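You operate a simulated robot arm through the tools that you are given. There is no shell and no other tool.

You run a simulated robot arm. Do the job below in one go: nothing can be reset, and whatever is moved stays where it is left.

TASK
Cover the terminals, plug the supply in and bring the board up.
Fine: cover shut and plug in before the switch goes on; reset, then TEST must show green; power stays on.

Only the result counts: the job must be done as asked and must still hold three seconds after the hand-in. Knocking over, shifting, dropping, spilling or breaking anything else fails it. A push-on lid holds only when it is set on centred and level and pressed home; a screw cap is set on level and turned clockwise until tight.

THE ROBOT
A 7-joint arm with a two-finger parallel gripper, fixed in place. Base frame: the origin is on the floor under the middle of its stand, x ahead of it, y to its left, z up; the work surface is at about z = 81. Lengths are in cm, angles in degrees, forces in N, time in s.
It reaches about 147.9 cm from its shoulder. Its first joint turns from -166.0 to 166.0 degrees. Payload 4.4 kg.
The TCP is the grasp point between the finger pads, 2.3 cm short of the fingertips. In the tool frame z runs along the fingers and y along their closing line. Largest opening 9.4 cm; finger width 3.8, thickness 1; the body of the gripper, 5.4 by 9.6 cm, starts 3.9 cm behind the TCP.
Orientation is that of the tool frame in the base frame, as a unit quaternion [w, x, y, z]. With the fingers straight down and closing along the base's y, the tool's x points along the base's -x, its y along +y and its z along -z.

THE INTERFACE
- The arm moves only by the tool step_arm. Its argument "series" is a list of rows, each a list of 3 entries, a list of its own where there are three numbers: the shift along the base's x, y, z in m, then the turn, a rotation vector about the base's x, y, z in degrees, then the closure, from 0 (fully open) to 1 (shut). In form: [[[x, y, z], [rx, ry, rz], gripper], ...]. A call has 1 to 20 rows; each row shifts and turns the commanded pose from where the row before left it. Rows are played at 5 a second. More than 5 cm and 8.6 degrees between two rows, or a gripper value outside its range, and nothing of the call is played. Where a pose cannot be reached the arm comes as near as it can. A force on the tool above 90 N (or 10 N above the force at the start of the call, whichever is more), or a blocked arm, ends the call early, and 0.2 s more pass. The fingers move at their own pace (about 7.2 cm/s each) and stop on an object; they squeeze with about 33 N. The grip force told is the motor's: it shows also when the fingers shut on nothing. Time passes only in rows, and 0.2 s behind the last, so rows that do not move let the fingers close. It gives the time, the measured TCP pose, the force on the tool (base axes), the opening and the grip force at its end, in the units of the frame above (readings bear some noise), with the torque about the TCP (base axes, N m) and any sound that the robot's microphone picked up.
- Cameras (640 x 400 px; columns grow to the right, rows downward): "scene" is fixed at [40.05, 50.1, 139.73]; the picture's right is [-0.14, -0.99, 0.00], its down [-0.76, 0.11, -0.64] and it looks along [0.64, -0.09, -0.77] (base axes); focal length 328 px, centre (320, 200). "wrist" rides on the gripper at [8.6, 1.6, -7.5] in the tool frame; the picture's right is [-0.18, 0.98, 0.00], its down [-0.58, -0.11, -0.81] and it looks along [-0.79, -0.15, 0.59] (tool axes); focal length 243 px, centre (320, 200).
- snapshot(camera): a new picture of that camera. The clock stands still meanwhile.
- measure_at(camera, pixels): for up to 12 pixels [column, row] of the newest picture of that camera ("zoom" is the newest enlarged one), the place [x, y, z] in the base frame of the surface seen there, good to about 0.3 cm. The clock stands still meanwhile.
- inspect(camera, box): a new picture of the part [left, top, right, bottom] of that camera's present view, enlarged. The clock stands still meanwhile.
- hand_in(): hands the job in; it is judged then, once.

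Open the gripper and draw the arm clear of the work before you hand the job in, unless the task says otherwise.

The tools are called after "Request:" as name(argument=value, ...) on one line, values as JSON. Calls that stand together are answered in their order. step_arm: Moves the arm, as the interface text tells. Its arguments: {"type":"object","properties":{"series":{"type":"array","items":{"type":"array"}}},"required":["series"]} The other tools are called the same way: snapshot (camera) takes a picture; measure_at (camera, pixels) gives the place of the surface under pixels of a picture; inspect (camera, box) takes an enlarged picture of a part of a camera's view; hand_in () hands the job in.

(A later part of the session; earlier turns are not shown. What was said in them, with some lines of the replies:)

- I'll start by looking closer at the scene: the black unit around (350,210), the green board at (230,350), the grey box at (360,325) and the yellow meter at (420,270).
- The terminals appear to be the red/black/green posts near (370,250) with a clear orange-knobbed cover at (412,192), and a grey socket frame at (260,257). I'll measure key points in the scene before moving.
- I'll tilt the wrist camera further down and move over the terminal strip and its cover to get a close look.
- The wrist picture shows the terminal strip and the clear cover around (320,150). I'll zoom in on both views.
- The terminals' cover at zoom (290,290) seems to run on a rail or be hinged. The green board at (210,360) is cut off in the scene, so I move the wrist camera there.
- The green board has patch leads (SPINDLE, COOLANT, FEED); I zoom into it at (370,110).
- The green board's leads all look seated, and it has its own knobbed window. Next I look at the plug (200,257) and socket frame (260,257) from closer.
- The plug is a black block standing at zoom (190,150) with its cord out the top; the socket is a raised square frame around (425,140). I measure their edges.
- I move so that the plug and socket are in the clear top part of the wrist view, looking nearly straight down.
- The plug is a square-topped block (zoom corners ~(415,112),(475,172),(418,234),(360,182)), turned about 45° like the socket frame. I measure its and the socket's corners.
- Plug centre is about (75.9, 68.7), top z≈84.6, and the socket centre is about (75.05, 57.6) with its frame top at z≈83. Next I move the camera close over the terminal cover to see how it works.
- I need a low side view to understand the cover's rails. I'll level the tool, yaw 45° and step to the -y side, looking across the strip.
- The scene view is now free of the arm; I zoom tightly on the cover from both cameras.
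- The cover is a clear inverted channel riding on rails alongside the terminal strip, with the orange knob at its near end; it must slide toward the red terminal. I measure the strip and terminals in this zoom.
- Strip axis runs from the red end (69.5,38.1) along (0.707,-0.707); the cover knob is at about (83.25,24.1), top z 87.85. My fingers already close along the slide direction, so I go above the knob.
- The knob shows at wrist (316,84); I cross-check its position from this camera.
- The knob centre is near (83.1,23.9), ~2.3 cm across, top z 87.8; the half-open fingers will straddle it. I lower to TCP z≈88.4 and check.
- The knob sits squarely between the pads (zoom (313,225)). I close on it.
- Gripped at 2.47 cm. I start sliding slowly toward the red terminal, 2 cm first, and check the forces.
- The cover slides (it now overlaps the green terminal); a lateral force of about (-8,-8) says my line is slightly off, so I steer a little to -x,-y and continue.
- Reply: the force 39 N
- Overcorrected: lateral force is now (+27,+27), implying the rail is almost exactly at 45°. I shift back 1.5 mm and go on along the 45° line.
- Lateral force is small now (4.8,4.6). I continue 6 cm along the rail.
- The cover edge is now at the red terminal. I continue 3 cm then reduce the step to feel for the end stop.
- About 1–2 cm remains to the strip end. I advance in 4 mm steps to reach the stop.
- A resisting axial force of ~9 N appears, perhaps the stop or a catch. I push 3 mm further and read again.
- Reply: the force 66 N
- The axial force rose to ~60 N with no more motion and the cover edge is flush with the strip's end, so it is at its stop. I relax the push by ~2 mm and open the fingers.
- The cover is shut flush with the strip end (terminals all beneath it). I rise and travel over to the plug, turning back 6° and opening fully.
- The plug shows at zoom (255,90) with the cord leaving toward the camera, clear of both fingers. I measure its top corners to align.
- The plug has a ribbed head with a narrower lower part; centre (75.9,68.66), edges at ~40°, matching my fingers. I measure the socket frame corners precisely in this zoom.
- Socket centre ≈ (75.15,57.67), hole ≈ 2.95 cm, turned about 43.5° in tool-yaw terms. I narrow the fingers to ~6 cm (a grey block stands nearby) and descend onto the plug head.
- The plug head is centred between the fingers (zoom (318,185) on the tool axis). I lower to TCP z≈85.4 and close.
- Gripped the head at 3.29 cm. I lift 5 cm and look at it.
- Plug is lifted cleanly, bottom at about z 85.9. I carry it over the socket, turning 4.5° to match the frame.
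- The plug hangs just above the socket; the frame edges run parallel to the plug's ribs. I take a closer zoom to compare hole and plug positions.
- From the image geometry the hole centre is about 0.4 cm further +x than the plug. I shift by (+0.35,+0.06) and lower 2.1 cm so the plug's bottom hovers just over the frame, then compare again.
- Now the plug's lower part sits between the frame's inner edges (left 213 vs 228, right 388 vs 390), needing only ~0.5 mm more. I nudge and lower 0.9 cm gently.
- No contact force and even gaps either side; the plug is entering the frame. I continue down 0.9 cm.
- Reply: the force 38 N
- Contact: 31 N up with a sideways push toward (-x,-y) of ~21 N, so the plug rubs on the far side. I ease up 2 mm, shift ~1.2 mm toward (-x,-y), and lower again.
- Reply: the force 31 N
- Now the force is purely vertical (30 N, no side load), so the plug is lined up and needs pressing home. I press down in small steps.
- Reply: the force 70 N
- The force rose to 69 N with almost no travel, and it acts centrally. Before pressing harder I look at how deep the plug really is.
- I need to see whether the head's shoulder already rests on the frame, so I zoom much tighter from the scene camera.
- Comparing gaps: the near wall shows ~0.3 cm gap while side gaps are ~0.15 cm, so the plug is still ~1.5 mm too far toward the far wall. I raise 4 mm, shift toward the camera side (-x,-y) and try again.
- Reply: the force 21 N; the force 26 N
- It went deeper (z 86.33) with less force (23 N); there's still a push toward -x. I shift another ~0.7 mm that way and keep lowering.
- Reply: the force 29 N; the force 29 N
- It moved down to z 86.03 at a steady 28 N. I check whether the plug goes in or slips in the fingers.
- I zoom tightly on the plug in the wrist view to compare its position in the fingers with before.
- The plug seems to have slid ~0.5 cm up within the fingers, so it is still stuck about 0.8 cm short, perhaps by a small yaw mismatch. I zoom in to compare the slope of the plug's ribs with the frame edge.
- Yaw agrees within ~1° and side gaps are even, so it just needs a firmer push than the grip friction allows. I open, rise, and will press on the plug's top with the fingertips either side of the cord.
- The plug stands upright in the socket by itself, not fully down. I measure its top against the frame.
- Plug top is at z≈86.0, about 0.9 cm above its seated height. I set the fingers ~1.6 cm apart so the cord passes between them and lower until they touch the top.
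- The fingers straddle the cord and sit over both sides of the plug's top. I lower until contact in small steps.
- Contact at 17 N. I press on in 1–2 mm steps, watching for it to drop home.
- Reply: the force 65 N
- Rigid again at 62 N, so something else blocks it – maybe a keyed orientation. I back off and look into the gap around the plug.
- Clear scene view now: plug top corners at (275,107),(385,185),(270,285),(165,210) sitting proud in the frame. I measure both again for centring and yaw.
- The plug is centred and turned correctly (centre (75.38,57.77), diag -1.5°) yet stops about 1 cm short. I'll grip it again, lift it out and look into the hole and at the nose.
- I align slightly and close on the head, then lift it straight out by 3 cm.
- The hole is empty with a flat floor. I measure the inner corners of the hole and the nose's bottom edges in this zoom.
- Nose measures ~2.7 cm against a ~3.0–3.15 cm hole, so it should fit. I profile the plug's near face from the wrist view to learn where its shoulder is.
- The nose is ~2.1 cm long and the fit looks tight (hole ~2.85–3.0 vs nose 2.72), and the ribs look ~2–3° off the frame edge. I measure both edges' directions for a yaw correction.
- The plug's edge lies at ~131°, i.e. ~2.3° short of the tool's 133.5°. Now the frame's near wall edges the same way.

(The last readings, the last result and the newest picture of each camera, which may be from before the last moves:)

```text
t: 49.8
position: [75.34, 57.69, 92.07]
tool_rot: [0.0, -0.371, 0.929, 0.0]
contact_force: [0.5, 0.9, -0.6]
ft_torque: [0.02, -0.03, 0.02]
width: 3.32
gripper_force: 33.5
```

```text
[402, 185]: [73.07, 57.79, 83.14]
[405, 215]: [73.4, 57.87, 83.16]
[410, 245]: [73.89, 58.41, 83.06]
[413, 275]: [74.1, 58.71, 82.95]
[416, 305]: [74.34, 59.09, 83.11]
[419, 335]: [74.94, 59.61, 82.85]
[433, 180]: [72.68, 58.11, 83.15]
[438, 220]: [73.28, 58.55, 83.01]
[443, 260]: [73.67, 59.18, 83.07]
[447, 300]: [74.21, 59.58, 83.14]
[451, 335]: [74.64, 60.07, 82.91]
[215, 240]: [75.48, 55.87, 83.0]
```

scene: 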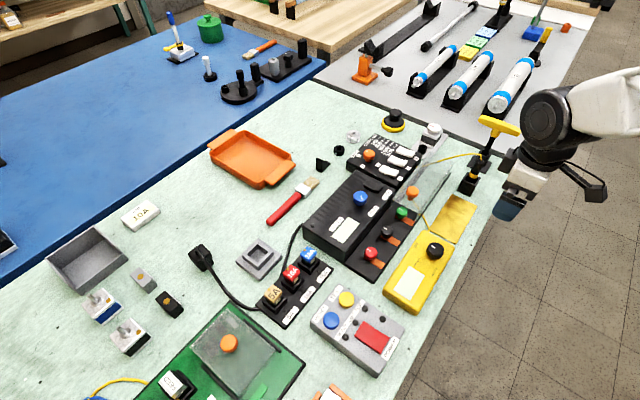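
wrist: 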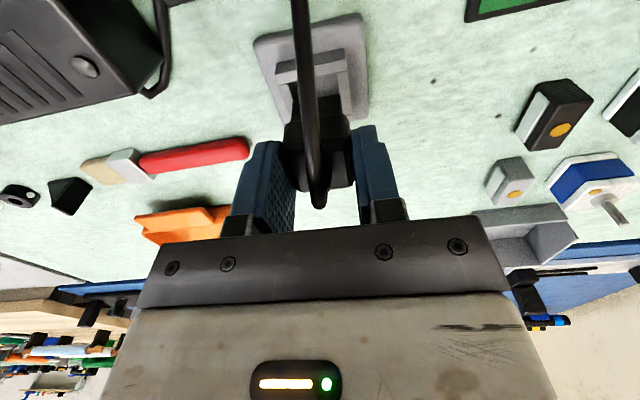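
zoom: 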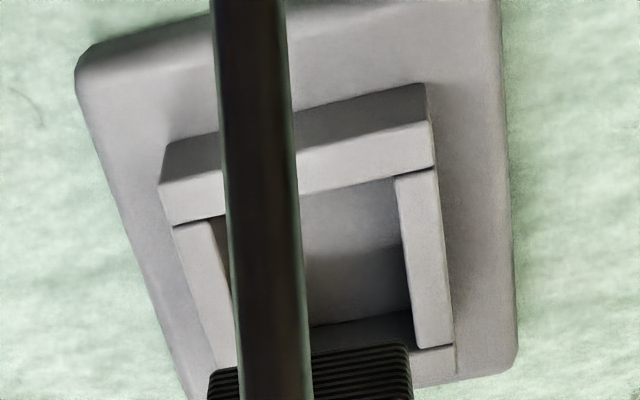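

The frame edges lie at 135.0°/45.0°, while the plug is at ~131.1°: a 4° mismatch explains the jam. I rotate +3.9°, shift (-0.1,-0.1) cm, and lower to just above the frame to re-check.

Request:
step_arm(series=[[[-0.001, -0.001, 0], [0, 0, 3.9], 1], [[0, 0, -0.015], [0, 0, 0], 1], [[0, 0, -0.015], [0, 0, 0], 1], [[0, 0, 0], [0, 0, 0], 1], [[0, 0, 0], [0, 0, 0], 1]])

Request:
inspect(camera="wrist", box=[260, 50, 380, 150])

Request:
measure_at(camera="zoom", pixels=[[215, 150], [225, 170], [330, 155], [360, 150], [380, 147], [395, 145], [190, 130], [210, 126], [340, 100], [400, 90], [420, 88], [430, 86]])

```text
t: 51.0
position: [75.33, 57.64, 88.96]
tool_rot: [0.0, -0.402, 0.916, -0.001]
contact_force: [0.0, 0.0, -0.2]
ft_torque: [-0.02, -0.01, -0.01]
width: 3.35
gripper_force: 33.4
```

```text
4.00 times, centred on (320, 100) of wrist
```

zoom: 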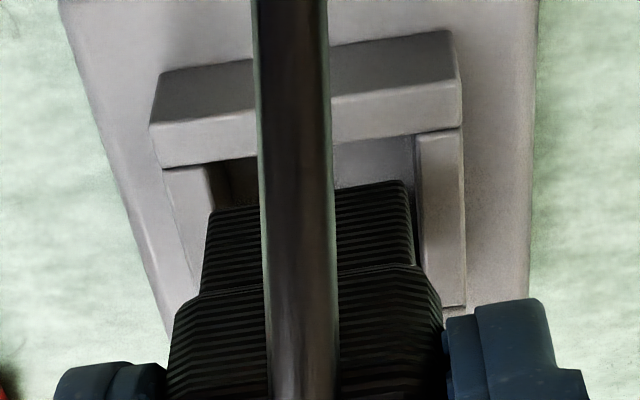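

```text
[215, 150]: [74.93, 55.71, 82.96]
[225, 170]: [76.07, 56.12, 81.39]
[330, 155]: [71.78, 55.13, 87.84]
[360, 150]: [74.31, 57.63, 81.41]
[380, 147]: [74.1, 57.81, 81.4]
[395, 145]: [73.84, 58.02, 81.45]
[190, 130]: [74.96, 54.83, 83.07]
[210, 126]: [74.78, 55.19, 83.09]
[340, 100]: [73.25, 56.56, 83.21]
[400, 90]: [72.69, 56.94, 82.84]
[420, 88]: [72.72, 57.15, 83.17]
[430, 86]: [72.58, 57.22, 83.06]
```

I now measure the nose's bottom edge again and compare with the frame edge direction.

Request:
measure_at(camera="zoom", pixels=[[215, 220], [228, 218], [245, 215], [345, 198], [360, 196], [375, 193], [390, 191], [400, 190], [205, 285], [230, 295], [350, 275], [410, 268]])

Request:
measure_at(camera="zoom", pixels=[[155, 128], [170, 126], [240, 116], [345, 100], [440, 86], [457, 84], [170, 162], [200, 158], [245, 151], [345, 137], [430, 127], [455, 124]])

Request:
measure_at(camera="zoom", pixels=[[420, 150], [423, 180], [425, 210], [428, 240], [430, 270], [432, 295], [203, 180], [200, 172], [190, 200], [205, 190], [459, 150], [463, 250]])

```text
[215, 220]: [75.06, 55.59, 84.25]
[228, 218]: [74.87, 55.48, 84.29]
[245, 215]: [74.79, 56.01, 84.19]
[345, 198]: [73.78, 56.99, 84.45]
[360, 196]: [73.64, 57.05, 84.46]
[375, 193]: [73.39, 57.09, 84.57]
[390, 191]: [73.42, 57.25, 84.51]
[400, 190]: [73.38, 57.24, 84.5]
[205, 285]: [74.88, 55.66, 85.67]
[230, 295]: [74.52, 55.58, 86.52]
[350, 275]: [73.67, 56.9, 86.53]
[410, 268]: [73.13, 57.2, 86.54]
```

```text
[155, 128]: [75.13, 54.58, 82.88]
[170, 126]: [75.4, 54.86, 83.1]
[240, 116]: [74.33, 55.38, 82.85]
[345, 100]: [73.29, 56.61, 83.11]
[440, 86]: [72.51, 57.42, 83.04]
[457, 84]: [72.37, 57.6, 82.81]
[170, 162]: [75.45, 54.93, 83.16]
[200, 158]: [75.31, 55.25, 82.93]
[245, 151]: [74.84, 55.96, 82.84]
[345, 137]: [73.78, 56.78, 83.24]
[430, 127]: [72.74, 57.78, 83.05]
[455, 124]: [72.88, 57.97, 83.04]
```

```text
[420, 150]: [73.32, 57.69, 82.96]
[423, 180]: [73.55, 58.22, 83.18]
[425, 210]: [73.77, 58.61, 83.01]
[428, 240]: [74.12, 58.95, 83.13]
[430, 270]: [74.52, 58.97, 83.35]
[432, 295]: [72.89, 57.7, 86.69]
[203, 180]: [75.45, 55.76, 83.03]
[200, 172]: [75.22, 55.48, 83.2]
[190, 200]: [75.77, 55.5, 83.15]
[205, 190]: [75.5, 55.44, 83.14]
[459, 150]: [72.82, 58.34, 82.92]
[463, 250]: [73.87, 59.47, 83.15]
```

Yaw now agrees within ~0.6°. The near gap is slightly small, so I shift (+0.03,+0.11) cm and lower 1.6 cm into the frame.

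Request:
step_arm(series=[[[0.0003, 0.0011, 0], [0, 0, 0], 1], [[0, 0, -0.005], [0, 0, 0], 1], [[0, 0, -0.005], [0, 0, 0], 1], [[0, 0, -0.003], [0, 0, 0], 1], [[0, 0, -0.003], [0, 0, 0], 1], [[0, 0, 0], [0, 0, 0], 1]])

Request:
inspect(camera="wrist", box=[260, 60, 380, 160])

```text
t: 52.4
position: [75.26, 57.67, 87.46]
tool_rot: [0.0, -0.402, 0.916, -0.001]
contact_force: [-0.7, 0.2, 0.0]
ft_torque: [-0.01, 0.01, -0.01]
width: 3.32
gripper_force: 33.2
```

```text
4.00 times, centred on (320, 110) of wrist
```

zoom: 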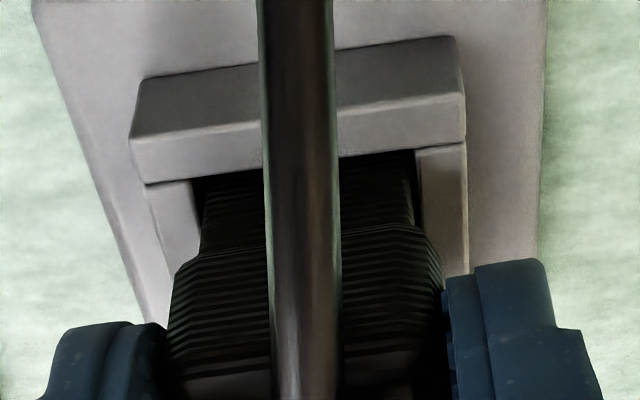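

No contact force and the nose is inside the frame with even gaps. I continue lowering 0.9 cm.

Request:
step_arm(series=[[[0, 0, -0.003], [0, 0, 0], 1], [[0, 0, -0.003], [0, 0, 0], 1], [[0, 0, -0.003], [0, 0, 0], 1], [[0, 0, 0], [0, 0, 0], 1]])

```text
t: 53.4
position: [75.25, 57.54, 86.48]
tool_rot: [0.001, -0.402, 0.916, 0.001]
contact_force: [2.9, -3.3, 2.6]
ft_torque: [-0.12, -0.16, -0.04]
width: 3.28
gripper_force: 33.1
```

It passed the previous jam depth with only ~3 N. I keep lowering gently to the floor of the socket.

Request:
step_arm(series=[[[0, 0, -0.002], [0, 0, 0], 1], [[0, 0, -0.002], [0, 0, 0], 1], [[0, 0, 0], [0, 0, 0], 1]])

```text
t: 54.2
position: [75.39, 57.74, 86.31]
tool_rot: [0.002, -0.402, 0.916, 0.0]
contact_force: [2.4, 1.5, 29.1]
ft_torque: [0.03, -0.14, -0.06]
width: 3.35
gripper_force: 33.5
```

29 N at z≈86.25, i.e. nose bottom at about 81.5 – close to the socket floor (81.35). I look at the seating.

Request:
inspect(camera="wrist", box=[260, 60, 380, 160])

Request:
inspect(camera="scene", box=[240, 225, 280, 265])

```text
4.00 times, centred on (320, 110) of wrist
```

zoom: 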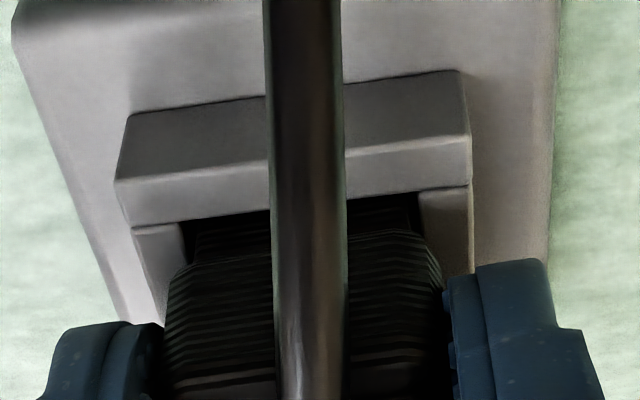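

```text
10.00 times, centred on (260, 245) of scene
```

zoom: 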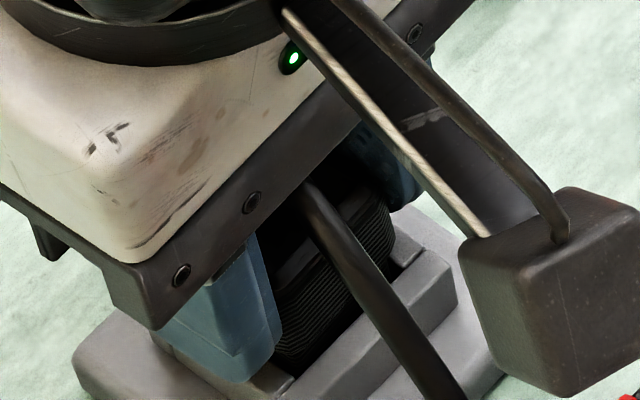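

The shoulder sits just above the frame top, as expected for a 2.1 cm nose in a 1.7 cm deep hole. I press a further 2 mm to make sure it is home.

Request:
step_arm(series=[[[0, 0, -0.001], [0, 0, 0], 1], [[0, 0, -0.001], [0, 0, 0], 1], [[0, 0, 0], [0, 0, 0], 1]])

```text
t: 55.0
position: [75.28, 57.66, 85.98]
tool_rot: [0.0, -0.401, 0.916, 0.0]
contact_force: [4.4, 1.7, 27.8]
ft_torque: [0.1, -0.14, -0.03]
width: 3.34
gripper_force: 32.2
```

Force stayed at 28 N, so either it slid further in or slipped in the grip. I open, rise clear and measure the plug's top height.

Request:
step_arm(series=[[[0, 0, 0.001], [0, 0, 0], 1], [[0, 0, 0], [0, 0, 0], 0.7], [[0, 0, 0], [0, 0, 0], 0.5], [[0, 0, 0.03], [0, 0, 0], 0.5], [[0, 0, 0.04], [0, 0, 0], 0.5], [[0.025, 0.03, 0.03], [0, 0, 0], 0.5], [[0.025, 0.03, 0], [0, 0, 0], 0.5], [[0, 0, 0], [0, 0, 0], 0.5]])

Request:
inspect(camera="scene", box=[240, 225, 280, 265])

Request:
measure_at(camera="zoom", pixels=[[275, 125], [381, 195], [270, 290], [170, 218], [210, 210], [230, 165], [330, 155], [215, 190], [240, 240], [300, 250], [350, 180], [230, 220]])

```text
t: 56.8
position: [80.37, 63.64, 95.94]
tool_rot: [0.0, -0.402, 0.916, -0.001]
contact_force: [-0.7, 0.2, -1.1]
ft_torque: [0.01, 0.02, -0.02]
width: 4.73
gripper_force: 0.0
```

```text
10.00 times, centred on (260, 245) of scene
```

zoom: 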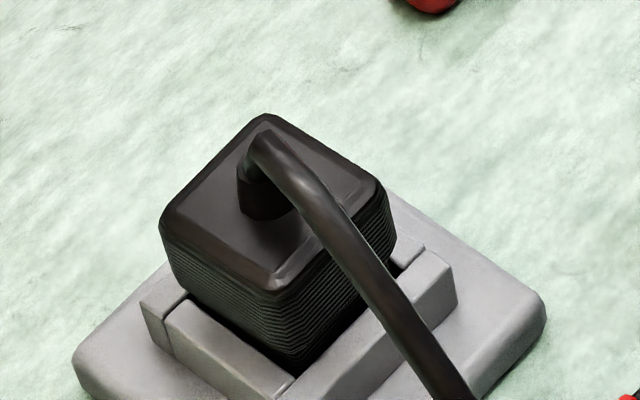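

```text
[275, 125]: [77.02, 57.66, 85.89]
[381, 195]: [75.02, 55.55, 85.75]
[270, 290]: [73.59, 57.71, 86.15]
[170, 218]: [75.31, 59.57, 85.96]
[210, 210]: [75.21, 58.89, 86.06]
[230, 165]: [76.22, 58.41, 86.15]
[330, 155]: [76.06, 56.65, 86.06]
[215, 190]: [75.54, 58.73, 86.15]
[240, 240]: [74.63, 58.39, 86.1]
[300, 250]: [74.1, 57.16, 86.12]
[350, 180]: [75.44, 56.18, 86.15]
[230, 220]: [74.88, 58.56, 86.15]
```

The plug's top still reads z≈86.1. I need its true height: I measure the bare table around its old spot and the socket plate again.

Request:
snapshot(camera="scene")

Request:
measure_at(camera="scene", pixels=[[200, 260], [205, 270], [195, 280], [220, 250], [240, 220], [210, 290], [230, 290], [150, 240], [250, 180], [180, 290], [232, 240], [225, 270]])

Request:
inspect(camera="scene", box=[230, 220, 290, 280])

Request:
measure_at(camera="zoom", pixels=[[200, 300], [180, 310], [300, 380], [480, 250], [150, 340], [420, 330], [330, 370], [245, 320], [270, 345], [420, 275], [390, 310], [215, 295]])

```text
taken
```

scene: 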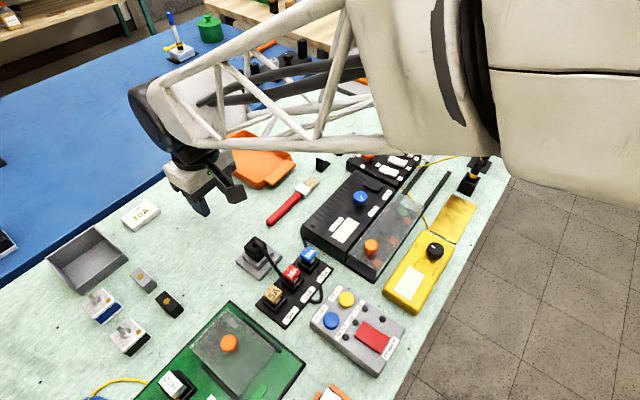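

```text
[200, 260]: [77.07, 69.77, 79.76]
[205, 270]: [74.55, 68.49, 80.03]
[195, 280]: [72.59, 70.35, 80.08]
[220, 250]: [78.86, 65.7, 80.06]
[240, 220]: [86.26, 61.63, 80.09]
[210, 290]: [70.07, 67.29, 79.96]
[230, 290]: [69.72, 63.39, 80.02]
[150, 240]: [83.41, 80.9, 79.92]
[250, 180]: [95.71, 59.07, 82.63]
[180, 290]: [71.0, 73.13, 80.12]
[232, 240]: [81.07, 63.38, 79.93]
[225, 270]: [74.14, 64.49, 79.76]
```

```text
6.67 times, centred on (260, 250) of scene
```

zoom: 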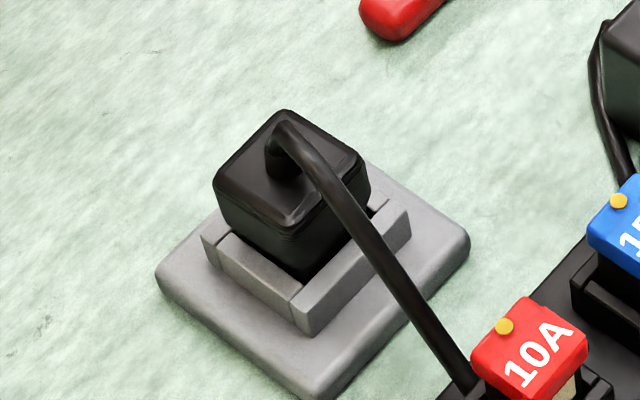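

```text
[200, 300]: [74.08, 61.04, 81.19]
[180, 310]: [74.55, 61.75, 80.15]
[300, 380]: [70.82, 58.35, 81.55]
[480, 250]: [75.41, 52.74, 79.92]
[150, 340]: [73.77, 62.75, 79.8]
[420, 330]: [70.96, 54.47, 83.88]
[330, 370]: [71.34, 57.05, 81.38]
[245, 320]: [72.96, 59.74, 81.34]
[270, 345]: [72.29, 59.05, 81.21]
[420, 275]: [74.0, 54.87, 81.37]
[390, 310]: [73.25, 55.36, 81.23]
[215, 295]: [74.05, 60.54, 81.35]
```

Important: the bare table is at z≈80.0 (not 80.9), so the plug is 4.63 cm tall and its bottom is now at ~81.45 – on the socket floor (81.35). It was in fact seated; I give it one more centred press on top with the fingers 2 cm apart.

Request:
step_arm(series=[[[-0.025, -0.03, 0], [0, 0, -1], 0.79], [[-0.0265, -0.0302, 0], [0, 0, -1.4], 0.79], [[0, 0, -0.03], [0, 0, 0], 0.79], [[0, 0, -0.03], [0, 0, 0], 0.79], [[0, 0, -0.01], [0, 0, 0], 0.79], [[0, 0, 0], [0, 0, 0], 0.79]])

Request:
inspect(camera="wrist", box=[240, 50, 400, 200])

```text
t: 58.2
position: [75.09, 57.55, 89.02]
tool_rot: [0.001, -0.383, 0.924, 0.0]
contact_force: [-0.9, 0.1, -0.1]
ft_torque: [0.01, 0.02, -0.01]
width: 1.94
gripper_force: 0.0
```

```text
2.67 times, centred on (320, 125) of wrist
```

zoom: 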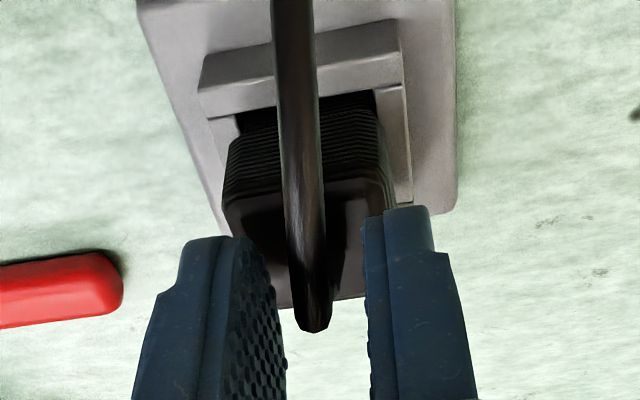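

The fingers sit over both sides of the plug top with the cord between. I press down to about 40 N.

Request:
step_arm(series=[[[0.0005, 0, -0.004], [0, 0, 0], 0.79], [[0, 0, -0.0025], [0, 0, 0], 0.79], [[0, 0, -0.0015], [0, 0, 0], 0.79], [[0, 0, 0], [0, 0, 0], 0.79]])

```text
t: 59.2
position: [75.14, 57.59, 88.41]
tool_rot: [0.001, -0.383, 0.924, 0.001]
contact_force: [-7.5, -6.3, 27.1]
ft_torque: [-0.38, 0.5, -0.03]
width: 2.01
gripper_force: 0.4
```

Request:
step_arm(series=[[[0, 0, -0.0008], [0, 0, 0], 0.79], [[0, 0, 0], [0, 0, 0], 0.79]])

```text
t: 59.8
position: [75.19, 57.56, 88.41]
tool_rot: [0.002, -0.382, 0.924, 0.0]
contact_force: [-10.5, -11.6, 46.6]
ft_torque: [-0.81, 0.71, -0.02]
width: 2.03
gripper_force: 0.9
```

The plug doesn't move under 47 N, so it is home. I retreat upward and then go to the control panel, looking at the lamps and the red POWER rocker at (374,338).

Request:
step_arm(series=[[[0, 0, 0.01], [0, 0, 0], 0.79], [[0, 0, 0.03], [0, 0, 0], 0.79], [[0, 0, 0.04], [0, 0, 0], 0.7], [[0, 0, 0.03], [0, 0, 0], 0.7], [[-0.02, -0.03, 0.02], [0, 0, 0], 0.7], [[-0.02, -0.035, 0.02], [0, 0, 0], 0.7], [[-0.02, -0.035, 0], [0, 0, 0], 0.7], [[-0.02, -0.035, 0], [0, 0, 0], 0.7], [[-0.02, -0.035, 0], [0, 0, 0], 0.7], [[-0.02, -0.035, 0], [0, 0, 0], 0.7], [[0, 0, 0], [0, 0, 0], 0.7]])

Request:
snapshot(camera="scene")

Request:
snapshot(camera="wrist")

```text
t: 62.2
position: [63.17, 37.11, 103.2]
tool_rot: [-0.001, -0.383, 0.924, -0.001]
contact_force: [-0.1, -0.5, -0.4]
ft_torque: [0.02, 0.04, 0.02]
width: 2.82
gripper_force: 0.0
```

```text
taken
```

scene: 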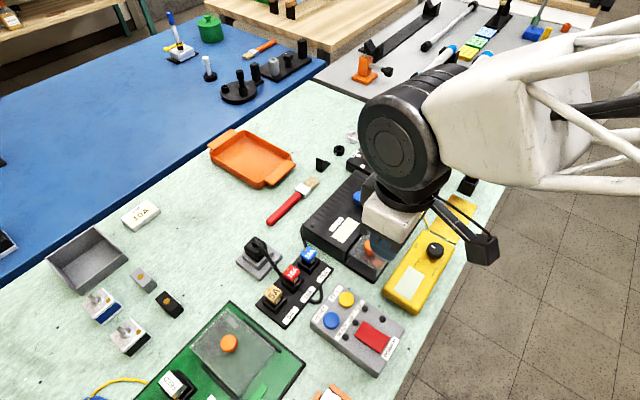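

```text
taken
```

wrist: 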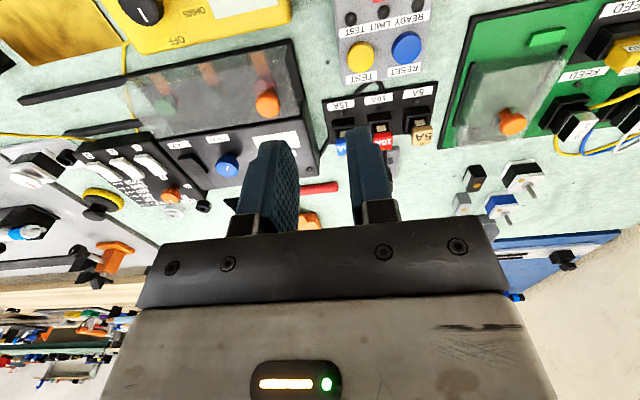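

The scene is clear of the panel; I zoom on the panel, the plug and the cover to verify their states.

Request:
inspect(camera="scene", box=[300, 275, 420, 385])

Request:
inspect(camera="scene", box=[230, 170, 430, 330])

```text
3.64 times, centred on (360, 330) of scene
```

zoom: 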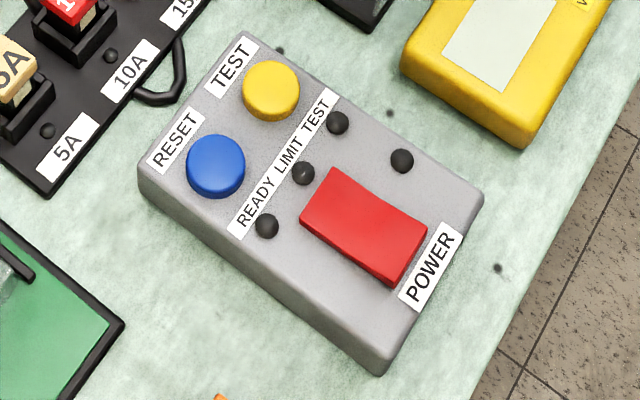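

```text
2.50 times, centred on (330, 250) of scene
```

zoom: 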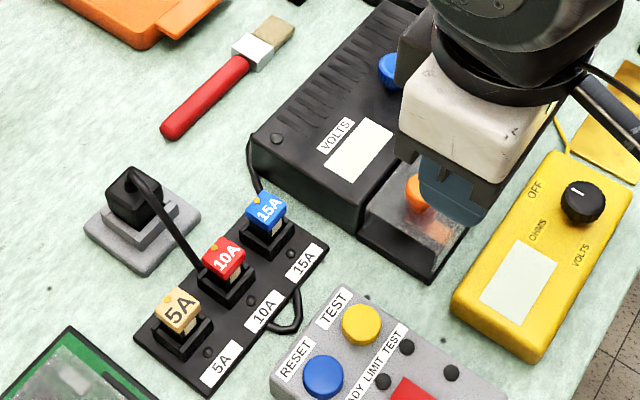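

Cover shut and plug seated are both visible. Now I zoom on the POWER rocker to see which end stands up.

Request:
inspect(camera="scene", box=[350, 312, 400, 362])

Request:
measure_at(camera="zoom", pixels=[[250, 130], [225, 170], [280, 160], [320, 190], [300, 220], [350, 210], [380, 240], [420, 210], [395, 270], [430, 250], [160, 260], [470, 130]])

```text
8.00 times, centred on (375, 337) of scene
```

zoom: 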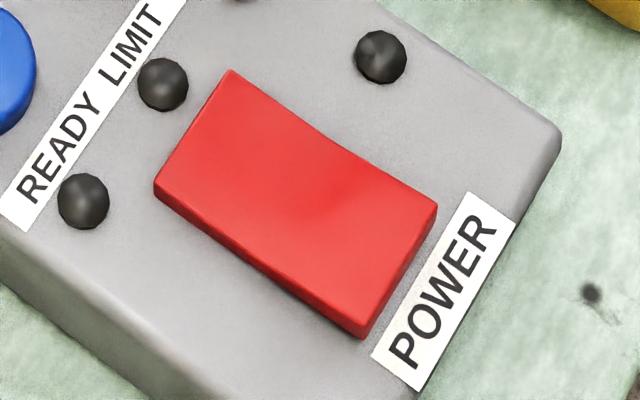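

```text
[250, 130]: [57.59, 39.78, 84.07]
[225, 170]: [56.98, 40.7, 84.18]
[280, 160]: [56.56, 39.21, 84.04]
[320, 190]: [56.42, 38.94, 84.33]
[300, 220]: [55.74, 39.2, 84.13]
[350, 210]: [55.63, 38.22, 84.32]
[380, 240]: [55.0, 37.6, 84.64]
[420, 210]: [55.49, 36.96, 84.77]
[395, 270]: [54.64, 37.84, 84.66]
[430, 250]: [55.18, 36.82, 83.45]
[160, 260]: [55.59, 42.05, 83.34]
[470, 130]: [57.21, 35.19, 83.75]
```

The POWER-label end of the rocker is raised (z≈84.7) and the other end is down (84.1), so I press the raised end. I measure its corners and the buttons precisely.

Request:
measure_at(camera="zoom", pixels=[[430, 210], [425, 200], [370, 310], [360, 305], [400, 255], [385, 250], [232, 82], [168, 180], [200, 130], [300, 180], [330, 165], [260, 230]])

Request:
inspect(camera="scene", box=[310, 280, 370, 340])

Request:
measure_at(camera="zoom", pixels=[[390, 125], [355, 120], [425, 125], [390, 95], [390, 150], [225, 260], [190, 260], [260, 260], [225, 230], [225, 290], [330, 190], [450, 200]])

```text
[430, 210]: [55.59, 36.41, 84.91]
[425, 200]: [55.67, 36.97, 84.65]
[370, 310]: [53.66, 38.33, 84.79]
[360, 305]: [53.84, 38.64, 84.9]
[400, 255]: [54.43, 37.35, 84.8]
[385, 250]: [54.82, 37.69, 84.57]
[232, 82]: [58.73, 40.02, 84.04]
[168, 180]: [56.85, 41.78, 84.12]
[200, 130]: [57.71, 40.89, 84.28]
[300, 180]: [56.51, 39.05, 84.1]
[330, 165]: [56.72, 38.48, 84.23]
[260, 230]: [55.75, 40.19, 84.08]
```

```text
6.67 times, centred on (340, 310) of scene
```

zoom: 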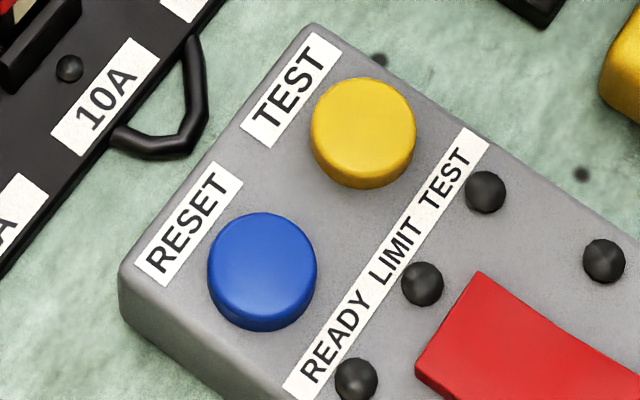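

```text
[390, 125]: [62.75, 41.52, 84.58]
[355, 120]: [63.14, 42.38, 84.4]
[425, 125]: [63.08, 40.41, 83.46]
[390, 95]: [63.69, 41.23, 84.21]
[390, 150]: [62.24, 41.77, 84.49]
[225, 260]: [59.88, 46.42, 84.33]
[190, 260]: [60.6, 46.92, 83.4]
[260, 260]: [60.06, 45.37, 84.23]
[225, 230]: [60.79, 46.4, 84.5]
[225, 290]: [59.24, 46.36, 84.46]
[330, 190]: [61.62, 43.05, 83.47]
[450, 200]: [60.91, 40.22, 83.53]
```

Rocker: raised end centre (54.65,37.5), axis at ~47°. TEST is at (62.8,42.15), RESET at (59.9,45.4), tops ~84.45. I close the fingers, yaw -90° so they lie across the rocker, and go above the raised end.

Request:
step_arm(series=[[[-0.007, 0.0005, -0.004], [0, 0, -7.5], 1], [[-0.007, 0.0005, -0.004], [0, 0, -7.5], 1], [[-0.007, 0.0005, -0.004], [0, 0, -7.5], 1], [[-0.007, 0.0005, -0.004], [0, 0, -7.5], 1], [[-0.007, 0.0005, -0.004], [0, 0, -7.5], 1], [[-0.007, 0.0005, -0.004], [0, 0, -7.5], 1], [[-0.007, 0.0005, -0.004], [0, 0, -7.5], 1], [[-0.007, 0.0005, -0.004], [0, 0, -7.5], 1], [[-0.007, 0.0005, -0.004], [0, 0, -7.5], 1], [[-0.007, 0.0005, -0.004], [0, 0, -7.5], 1], [[-0.007, 0.0005, -0.004], [0, 0, -7.5], 1], [[-0.0067, 0.0005, -0.004], [0, 0, -7.5], 1], [[0, 0, 0], [0, 0, 0], 1], [[0, 0, 0], [0, 0, 0], 1]])

Request:
snapshot(camera="wrist")

Request:
snapshot(camera="scene")

```text
t: 65.2
position: [54.78, 37.57, 98.25]
tool_rot: [0.0, 0.383, 0.924, 0.0]
contact_force: [0.2, -0.3, -0.1]
ft_torque: [-0.02, -0.04, -0.01]
width: 0.0
gripper_force: 32.6
```

```text
taken
```

wrist: 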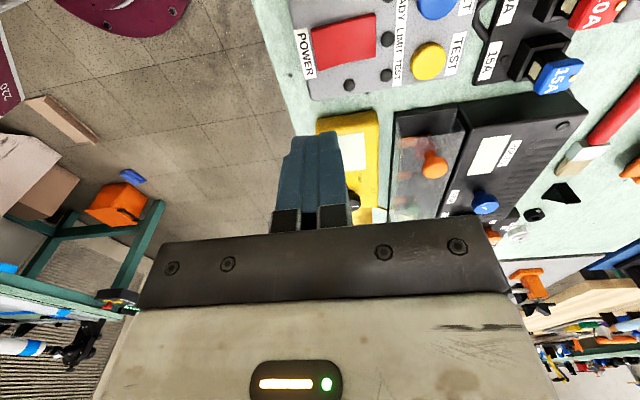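

```text
taken
```

scene: 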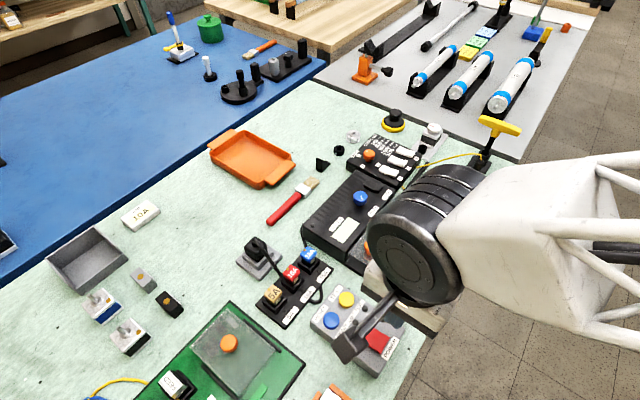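

Rocker is below the closed fingers. I lower to just above the raised end (tips ≈ 85.3) and check alignment.

Request:
step_arm(series=[[[0, 0.001, -0.04], [0, 0, 0], 1], [[0, 0, -0.04], [0, 0, 0], 1], [[0, 0, -0.0255], [0, 0, 0], 1], [[0, 0, 0], [0, 0, 0], 1]])

Request:
inspect(camera="wrist", box=[220, 40, 440, 200])

Request:
inspect(camera="scene", box=[320, 280, 420, 380])

```text
t: 66.2
position: [54.77, 37.88, 87.82]
tool_rot: [0.001, 0.383, 0.924, 0.0]
contact_force: [-0.9, -0.8, 0.6]
ft_torque: [0.02, 0.02, -0.01]
width: 0.01
gripper_force: 33.2
```

```text
2.50 times, centred on (330, 120) of wrist
```

zoom: 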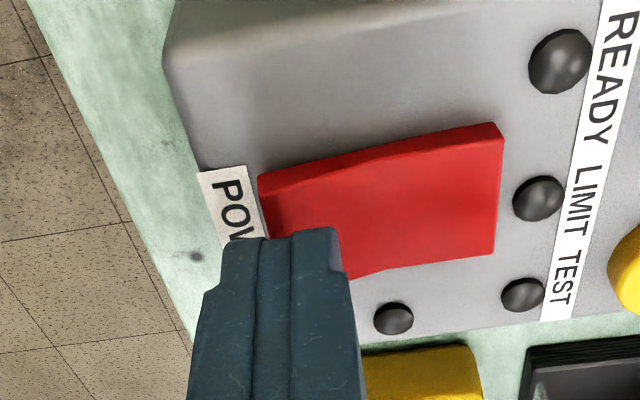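

```text
4.00 times, centred on (370, 330) of scene
```

zoom: 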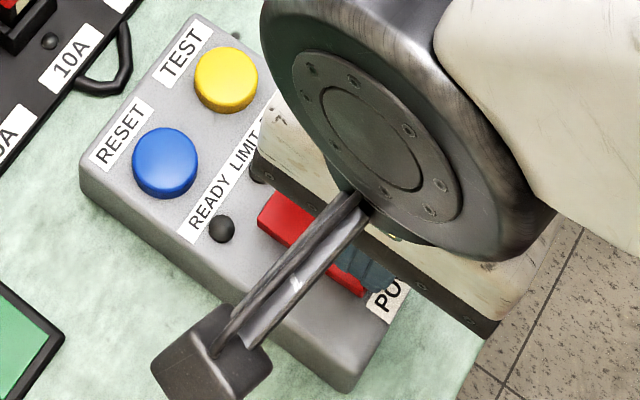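

The fingertips are over the raised POWER end (zoom (295,240)). I press down in small steps.

Request:
step_arm(series=[[[0, 0, -0.004], [0, 0, 0], 1], [[0, 0, -0.003], [0, 0, 0], 1], [[0, 0, -0.002], [0, 0, 0], 1], [[0, 0, 0], [0, 0, 0], 1]])

```text
t: 67.2
position: [54.78, 37.83, 86.92]
tool_rot: [0.0, 0.383, 0.924, 0.0]
contact_force: [-1.5, 0.6, 1.3]
ft_torque: [0.03, 0.02, 0.02]
width: 0.0
gripper_force: 33.1
```

Barely touching (1 N) at TCP z 86.9. I press a further 4 mm in steps.

Request:
step_arm(series=[[[0, 0, -0.002], [0, 0, 0], 1], [[0, 0, -0.002], [0, 0, 0], 1], [[0, 0, 0], [0, 0, 0], 1]])

Request:
inspect(camera="wrist", box=[220, 40, 440, 200])

```text
t: 68.0
position: [54.79, 37.81, 86.59]
tool_rot: [0.0, 0.383, 0.924, 0.0]
contact_force: [-11.7, -9.6, 24.9]
ft_torque: [-0.05, 0.16, 0.02]
width: 0.0
gripper_force: 33.1
```

```text
2.50 times, centred on (330, 120) of wrist
```

zoom: 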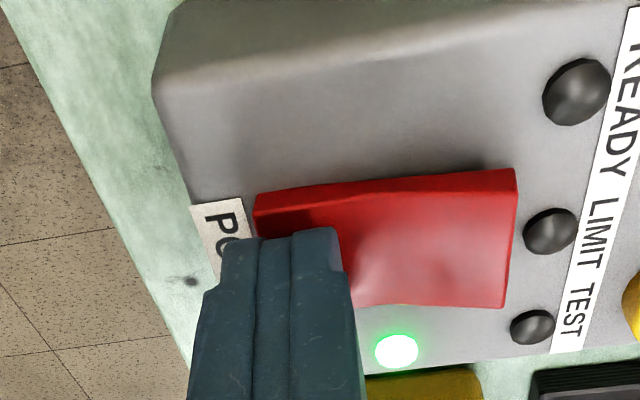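

The rocker tipped over and the lamp near it (zoom (395,350)) is lit green: power is on. I lift off and check it stays.

Request:
step_arm(series=[[[0, 0, 0.01], [0, 0, 0], 1], [[0, 0, 0.03], [0, 0, 0], 1], [[0, 0, 0.03], [0, 0, 0], 1], [[0, 0, 0], [0, 0, 0], 1]])

Request:
inspect(camera="wrist", box=[220, 0, 520, 160])

Request:
inspect(camera="scene", box=[230, 200, 420, 380])

```text
t: 69.0
position: [54.88, 37.8, 93.48]
tool_rot: [0.0, 0.383, 0.924, 0.0]
contact_force: [0.7, 0.5, 0.3]
ft_torque: [0.02, -0.04, 0.0]
width: 0.0
gripper_force: 32.7
```

```text
2.13 times, centred on (370, 80) of wrist
```

zoom: 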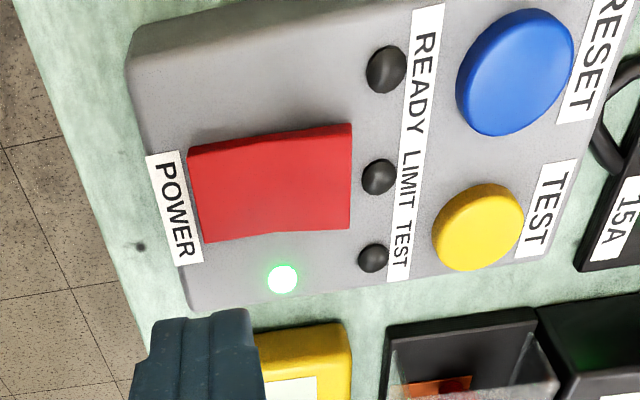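

```text
2.22 times, centred on (325, 290) of scene
```

zoom: 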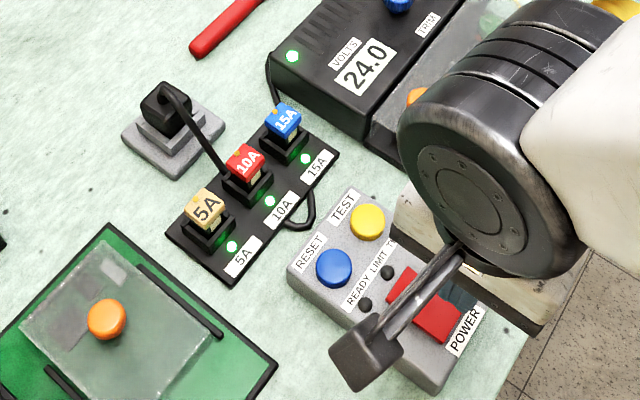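

Power is up: the supply shows 24.0 V and the fuse lamps are green. Now I move over RESET (59.9,45.45).

Request:
step_arm(series=[[[0.025, 0.038, 0], [0, 0, 0], 1], [[0.0252, 0.0385, 0], [0, 0, 0], 1], [[0, 0, -0.03], [0, 0, 0], 1], [[0, 0, -0.025], [0, 0, 0], 1], [[0, 0, 0], [0, 0, 0], 1]])

Request:
inspect(camera="wrist", box=[220, 20, 480, 200])

Request:
inspect(camera="scene", box=[290, 270, 420, 380])

```text
t: 70.2
position: [59.81, 45.52, 87.86]
tool_rot: [0.001, 0.382, 0.924, 0.0]
contact_force: [0.0, 0.0, 0.8]
ft_torque: [0.03, 0.0, -0.01]
width: 0.01
gripper_force: 32.8
```

```text
2.22 times, centred on (350, 110) of wrist
```

zoom: 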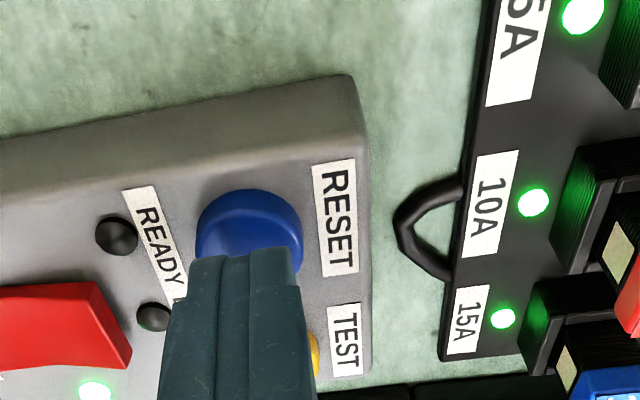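

```text
3.64 times, centred on (355, 325) of scene
```

zoom: 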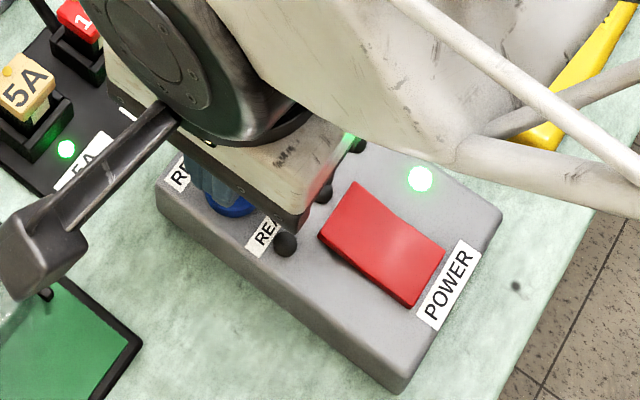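

The fingertips are over the blue RESET button. I press it down.

Request:
step_arm(series=[[[0, 0, -0.007], [0, 0, 0], 1], [[0, 0, -0.003], [0, 0, 0], 1], [[0, 0, -0.002], [0, 0, 0], 1], [[0, 0, 0], [0, 0, 0], 1]])

Request:
inspect(camera="wrist", box=[220, 20, 480, 200])

```text
t: 71.2
position: [59.79, 45.49, 86.8]
tool_rot: [0.0, 0.383, 0.924, 0.0]
contact_force: [0.4, 0.4, 1.1]
ft_torque: [-0.03, 0.0, 0.0]
width: 0.0
gripper_force: 32.9
```

```text
2.22 times, centred on (350, 110) of wrist
```

zoom: 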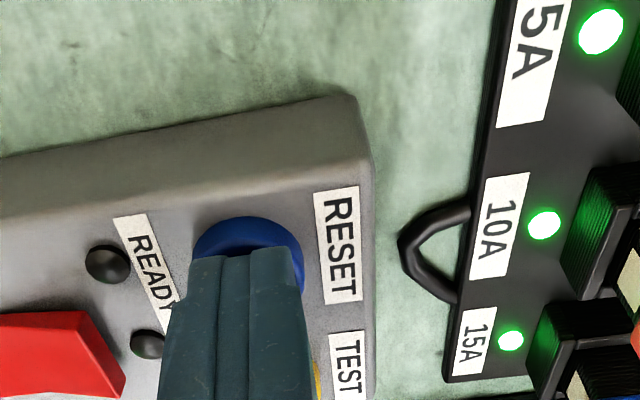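

Contact is just starting (1 N) at z 86.8; I press another 4 mm and hold briefly.

Request:
step_arm(series=[[[0, 0, -0.002], [0, 0, 0], 1], [[0, 0, -0.002], [0, 0, 0], 1], [[0, 0, 0], [0, 0, 0], 1]])

Request:
inspect(camera="wrist", box=[220, 20, 480, 200])

```text
t: 72.0
position: [59.82, 45.54, 86.35]
tool_rot: [-0.001, 0.383, 0.924, 0.0]
contact_force: [-0.7, -0.1, 2.3]
ft_torque: [0.02, 0.0, -0.04]
width: 0.0
gripper_force: 33.0
heard: click
```

```text
2.22 times, centred on (350, 110) of wrist
```

zoom: 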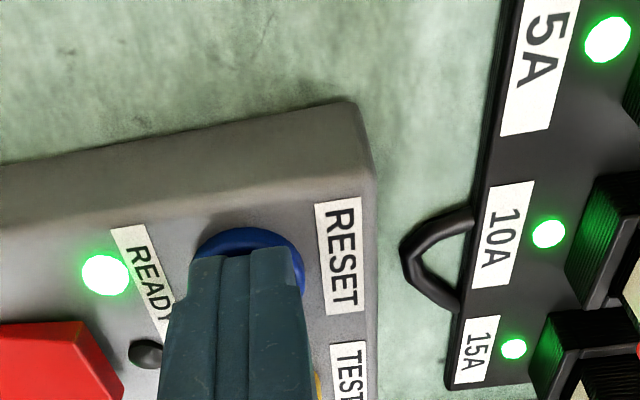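

A click and READY is green. I lift and move over TEST at (62.8,42.15).

Request:
step_arm(series=[[[0, 0, 0.015], [0, 0, 0], 1], [[0, 0, 0.03], [0, 0, 0], 1], [[0.015, -0.017, 0], [0, 0, 0], 1], [[0.0148, -0.0168, 0], [0, 0, 0], 1], [[0, 0, -0.03], [0, 0, 0], 1], [[0, 0, 0], [0, 0, 0], 1]])

Request:
inspect(camera="wrist", box=[180, 0, 480, 200])

Request:
inspect(camera="scene", box=[290, 270, 420, 380])

```text
t: 73.4
position: [62.87, 42.05, 87.87]
tool_rot: [0.0, 0.382, 0.924, 0.0]
contact_force: [0.3, -0.1, 0.3]
ft_torque: [0.0, 0.0, 0.02]
width: 0.0
gripper_force: 33.1
```

```text
2.00 times, centred on (330, 100) of wrist
```

zoom: 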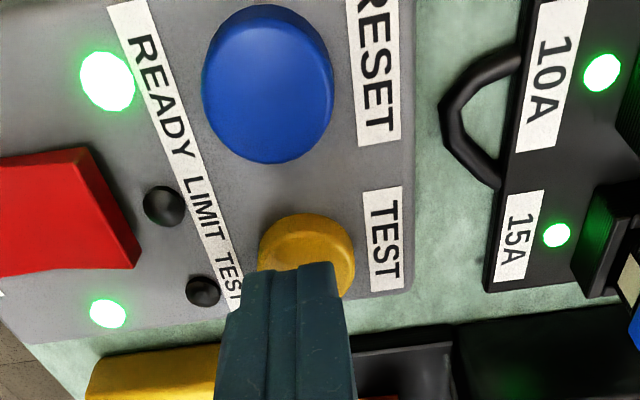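

```text
3.64 times, centred on (355, 325) of scene
```

zoom: 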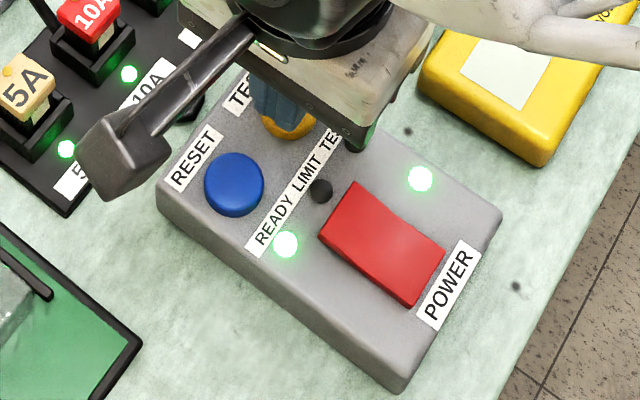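

READY is lit and the fingertips are over the yellow TEST button. I press it.

Request:
step_arm(series=[[[0.001, 0.001, -0.007], [0, 0, 0], 1], [[0, 0, -0.003], [0, 0, 0], 1], [[0, 0, -0.002], [0, 0, 0], 1], [[0, 0, -0.002], [0, 0, 0], 1], [[0, 0, -0.001], [0, 0, 0], 1], [[0, 0, 0], [0, 0, 0], 1]])

Request:
inspect(camera="wrist", box=[180, 0, 480, 200])

```text
t: 74.8
position: [62.97, 42.16, 86.4]
tool_rot: [0.0, 0.382, 0.924, 0.0]
contact_force: [0.6, -1.3, 0.9]
ft_torque: [-0.01, 0.0, 0.01]
width: 0.01
gripper_force: 33.0
heard: click
```

```text
2.00 times, centred on (330, 100) of wrist
```

zoom: 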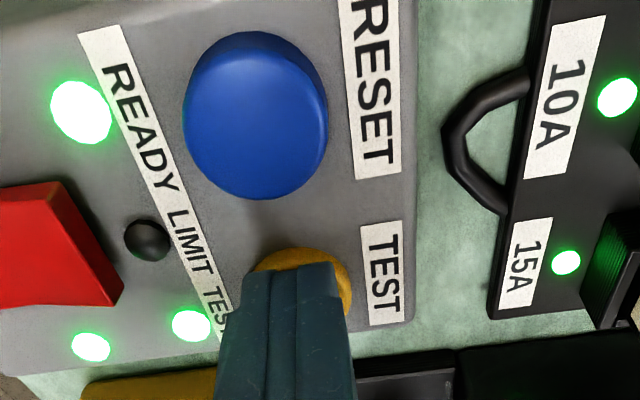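

Click heard and the TEST lamp (190,325) is green with LIMIT dark. I lift off, move clear and open the gripper.

Request:
step_arm(series=[[[0, 0, 0.015], [0, 0, 0], 1], [[0, 0, 0.03], [0, 0, 0], 1], [[0, 0, 0.04], [0, 0, 0], 1], [[0, 0, 0.04], [0, 0, 0], 0.6], [[0, 0, 0.04], [0, 0, 0], 0.2], [[-0.02, -0.04, 0.02], [0, 0, 0], 0], [[-0.02, -0.04, 0.01], [0, 0, 0], 0], [[-0.02, -0.04, 0], [0, 0, 0], 0], [[-0.02, -0.04, 0], [0, 0, 0], 0], [[-0.02, -0.04, 0], [0, 0, 0], 0], [[-0.02, -0.04, 0], [0, 0, 0], 0], [[0, -0.04, 0], [0, 0, 0], 0], [[0, -0.04, 0], [0, 0, 0], 0], [[0, 0, 0], [0, 0, 0], 0]])

Request:
snapshot(camera="scene")

Request:
inspect(camera="scene", box=[230, 160, 450, 380])

```text
t: 77.8
position: [50.99, 10.16, 105.83]
tool_rot: [0.0, 0.382, 0.924, 0.0]
contact_force: [0.4, -0.4, 0.7]
ft_torque: [0.03, -0.01, 0.01]
width: 9.39
gripper_force: 0.0
```

```text
taken
```

scene: 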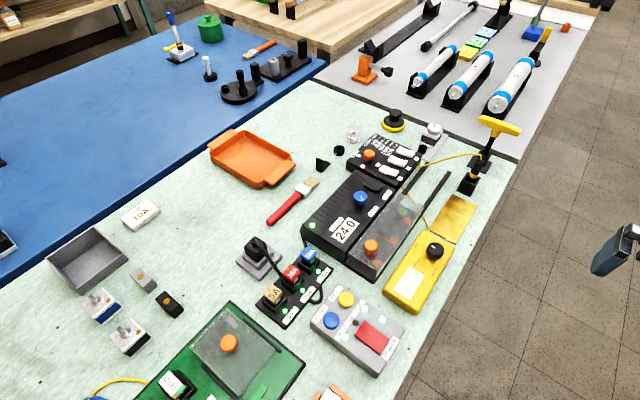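

```text
1.82 times, centred on (340, 270) of scene
```

zoom: 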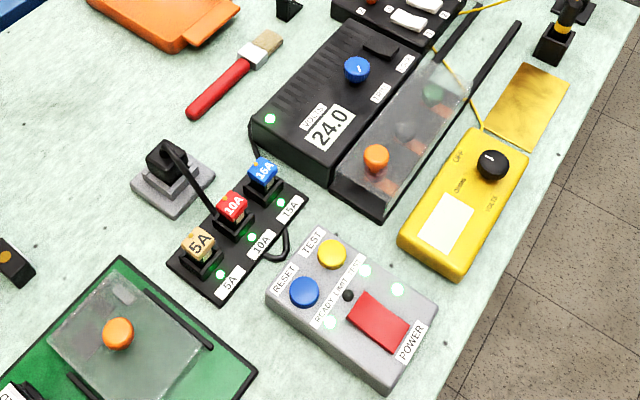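

All clear: 24.0 V shown, cover over all three terminals, lamps lit. I zoom on the panel and cover once more after a short wait.

Request:
step_arm(series=[[[0, 0, 0], [0, 0, 0], 0], [[0, 0, 0], [0, 0, 0], 0], [[0, 0, 0], [0, 0, 0], 0], [[0, 0, 0], [0, 0, 0], 0], [[0, 0, 0], [0, 0, 0], 0], [[0, 0, 0], [0, 0, 0], 0], [[0, 0, 0], [0, 0, 0], 0], [[0, 0, 0], [0, 0, 0], 0], [[0, 0, 0], [0, 0, 0], 0], [[0, 0, 0], [0, 0, 0], 0], [[0, 0, 0], [0, 0, 0], 0], [[0, 0, 0], [0, 0, 0], 0], [[0, 0, 0], [0, 0, 0], 0], [[0, 0, 0], [0, 0, 0], 0], [[0, 0, 0], [0, 0, 0], 0]])

Request:
inspect(camera="scene", box=[300, 275, 420, 385])

Request:
inspect(camera="scene", box=[330, 180, 450, 290])

```text
t: 81.0
position: [50.95, 10.29, 105.84]
tool_rot: [-0.001, 0.383, 0.924, 0.001]
contact_force: [0.0, -0.7, -0.5]
ft_torque: [-0.01, 0.01, 0.01]
width: 9.4
gripper_force: 0.1
```

```text
3.64 times, centred on (360, 330) of scene
```

zoom: 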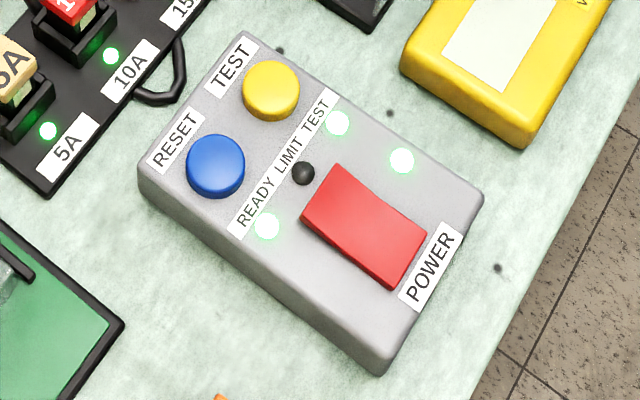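

```text
3.64 times, centred on (390, 235) of scene
```

zoom: 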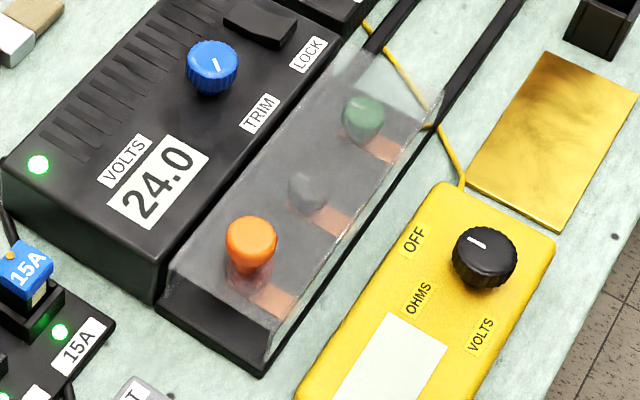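

After 3 s READY, TEST and power lamps are steadily green, LIMIT is dark, the cover is fully over the terminals and the plug is seated. The arm is clear and open, so I hand in.

Request:
hand_in()

```text
The job is handed in.
```

The job is handed in: the terminals are covered, the supply is plugged in, and the board is up with power on. I haven't seen the judging result.

- **Cover:** I slid it along its rails to the end stop, flush with the strip's end and over all three terminals.
- **Plug:** It is seated in the grey socket and did not move under about 47 N from above. I pulled it out once because I thought it was stuck short. That was a wrong table height on my part, and I put it back before switching on.
- **Power:** I switched it on only after the cover and plug were done. The supply then showed 24.0 V and all the fuse lamps turned green.
- **Reset and test:** I pressed RESET and READY turned green. I then pressed TEST and its lamp turned green, with LIMIT staying dark.

I waited three more seconds with the arm clear and the gripper open. The READY, TEST and power lamps were still green at the end.
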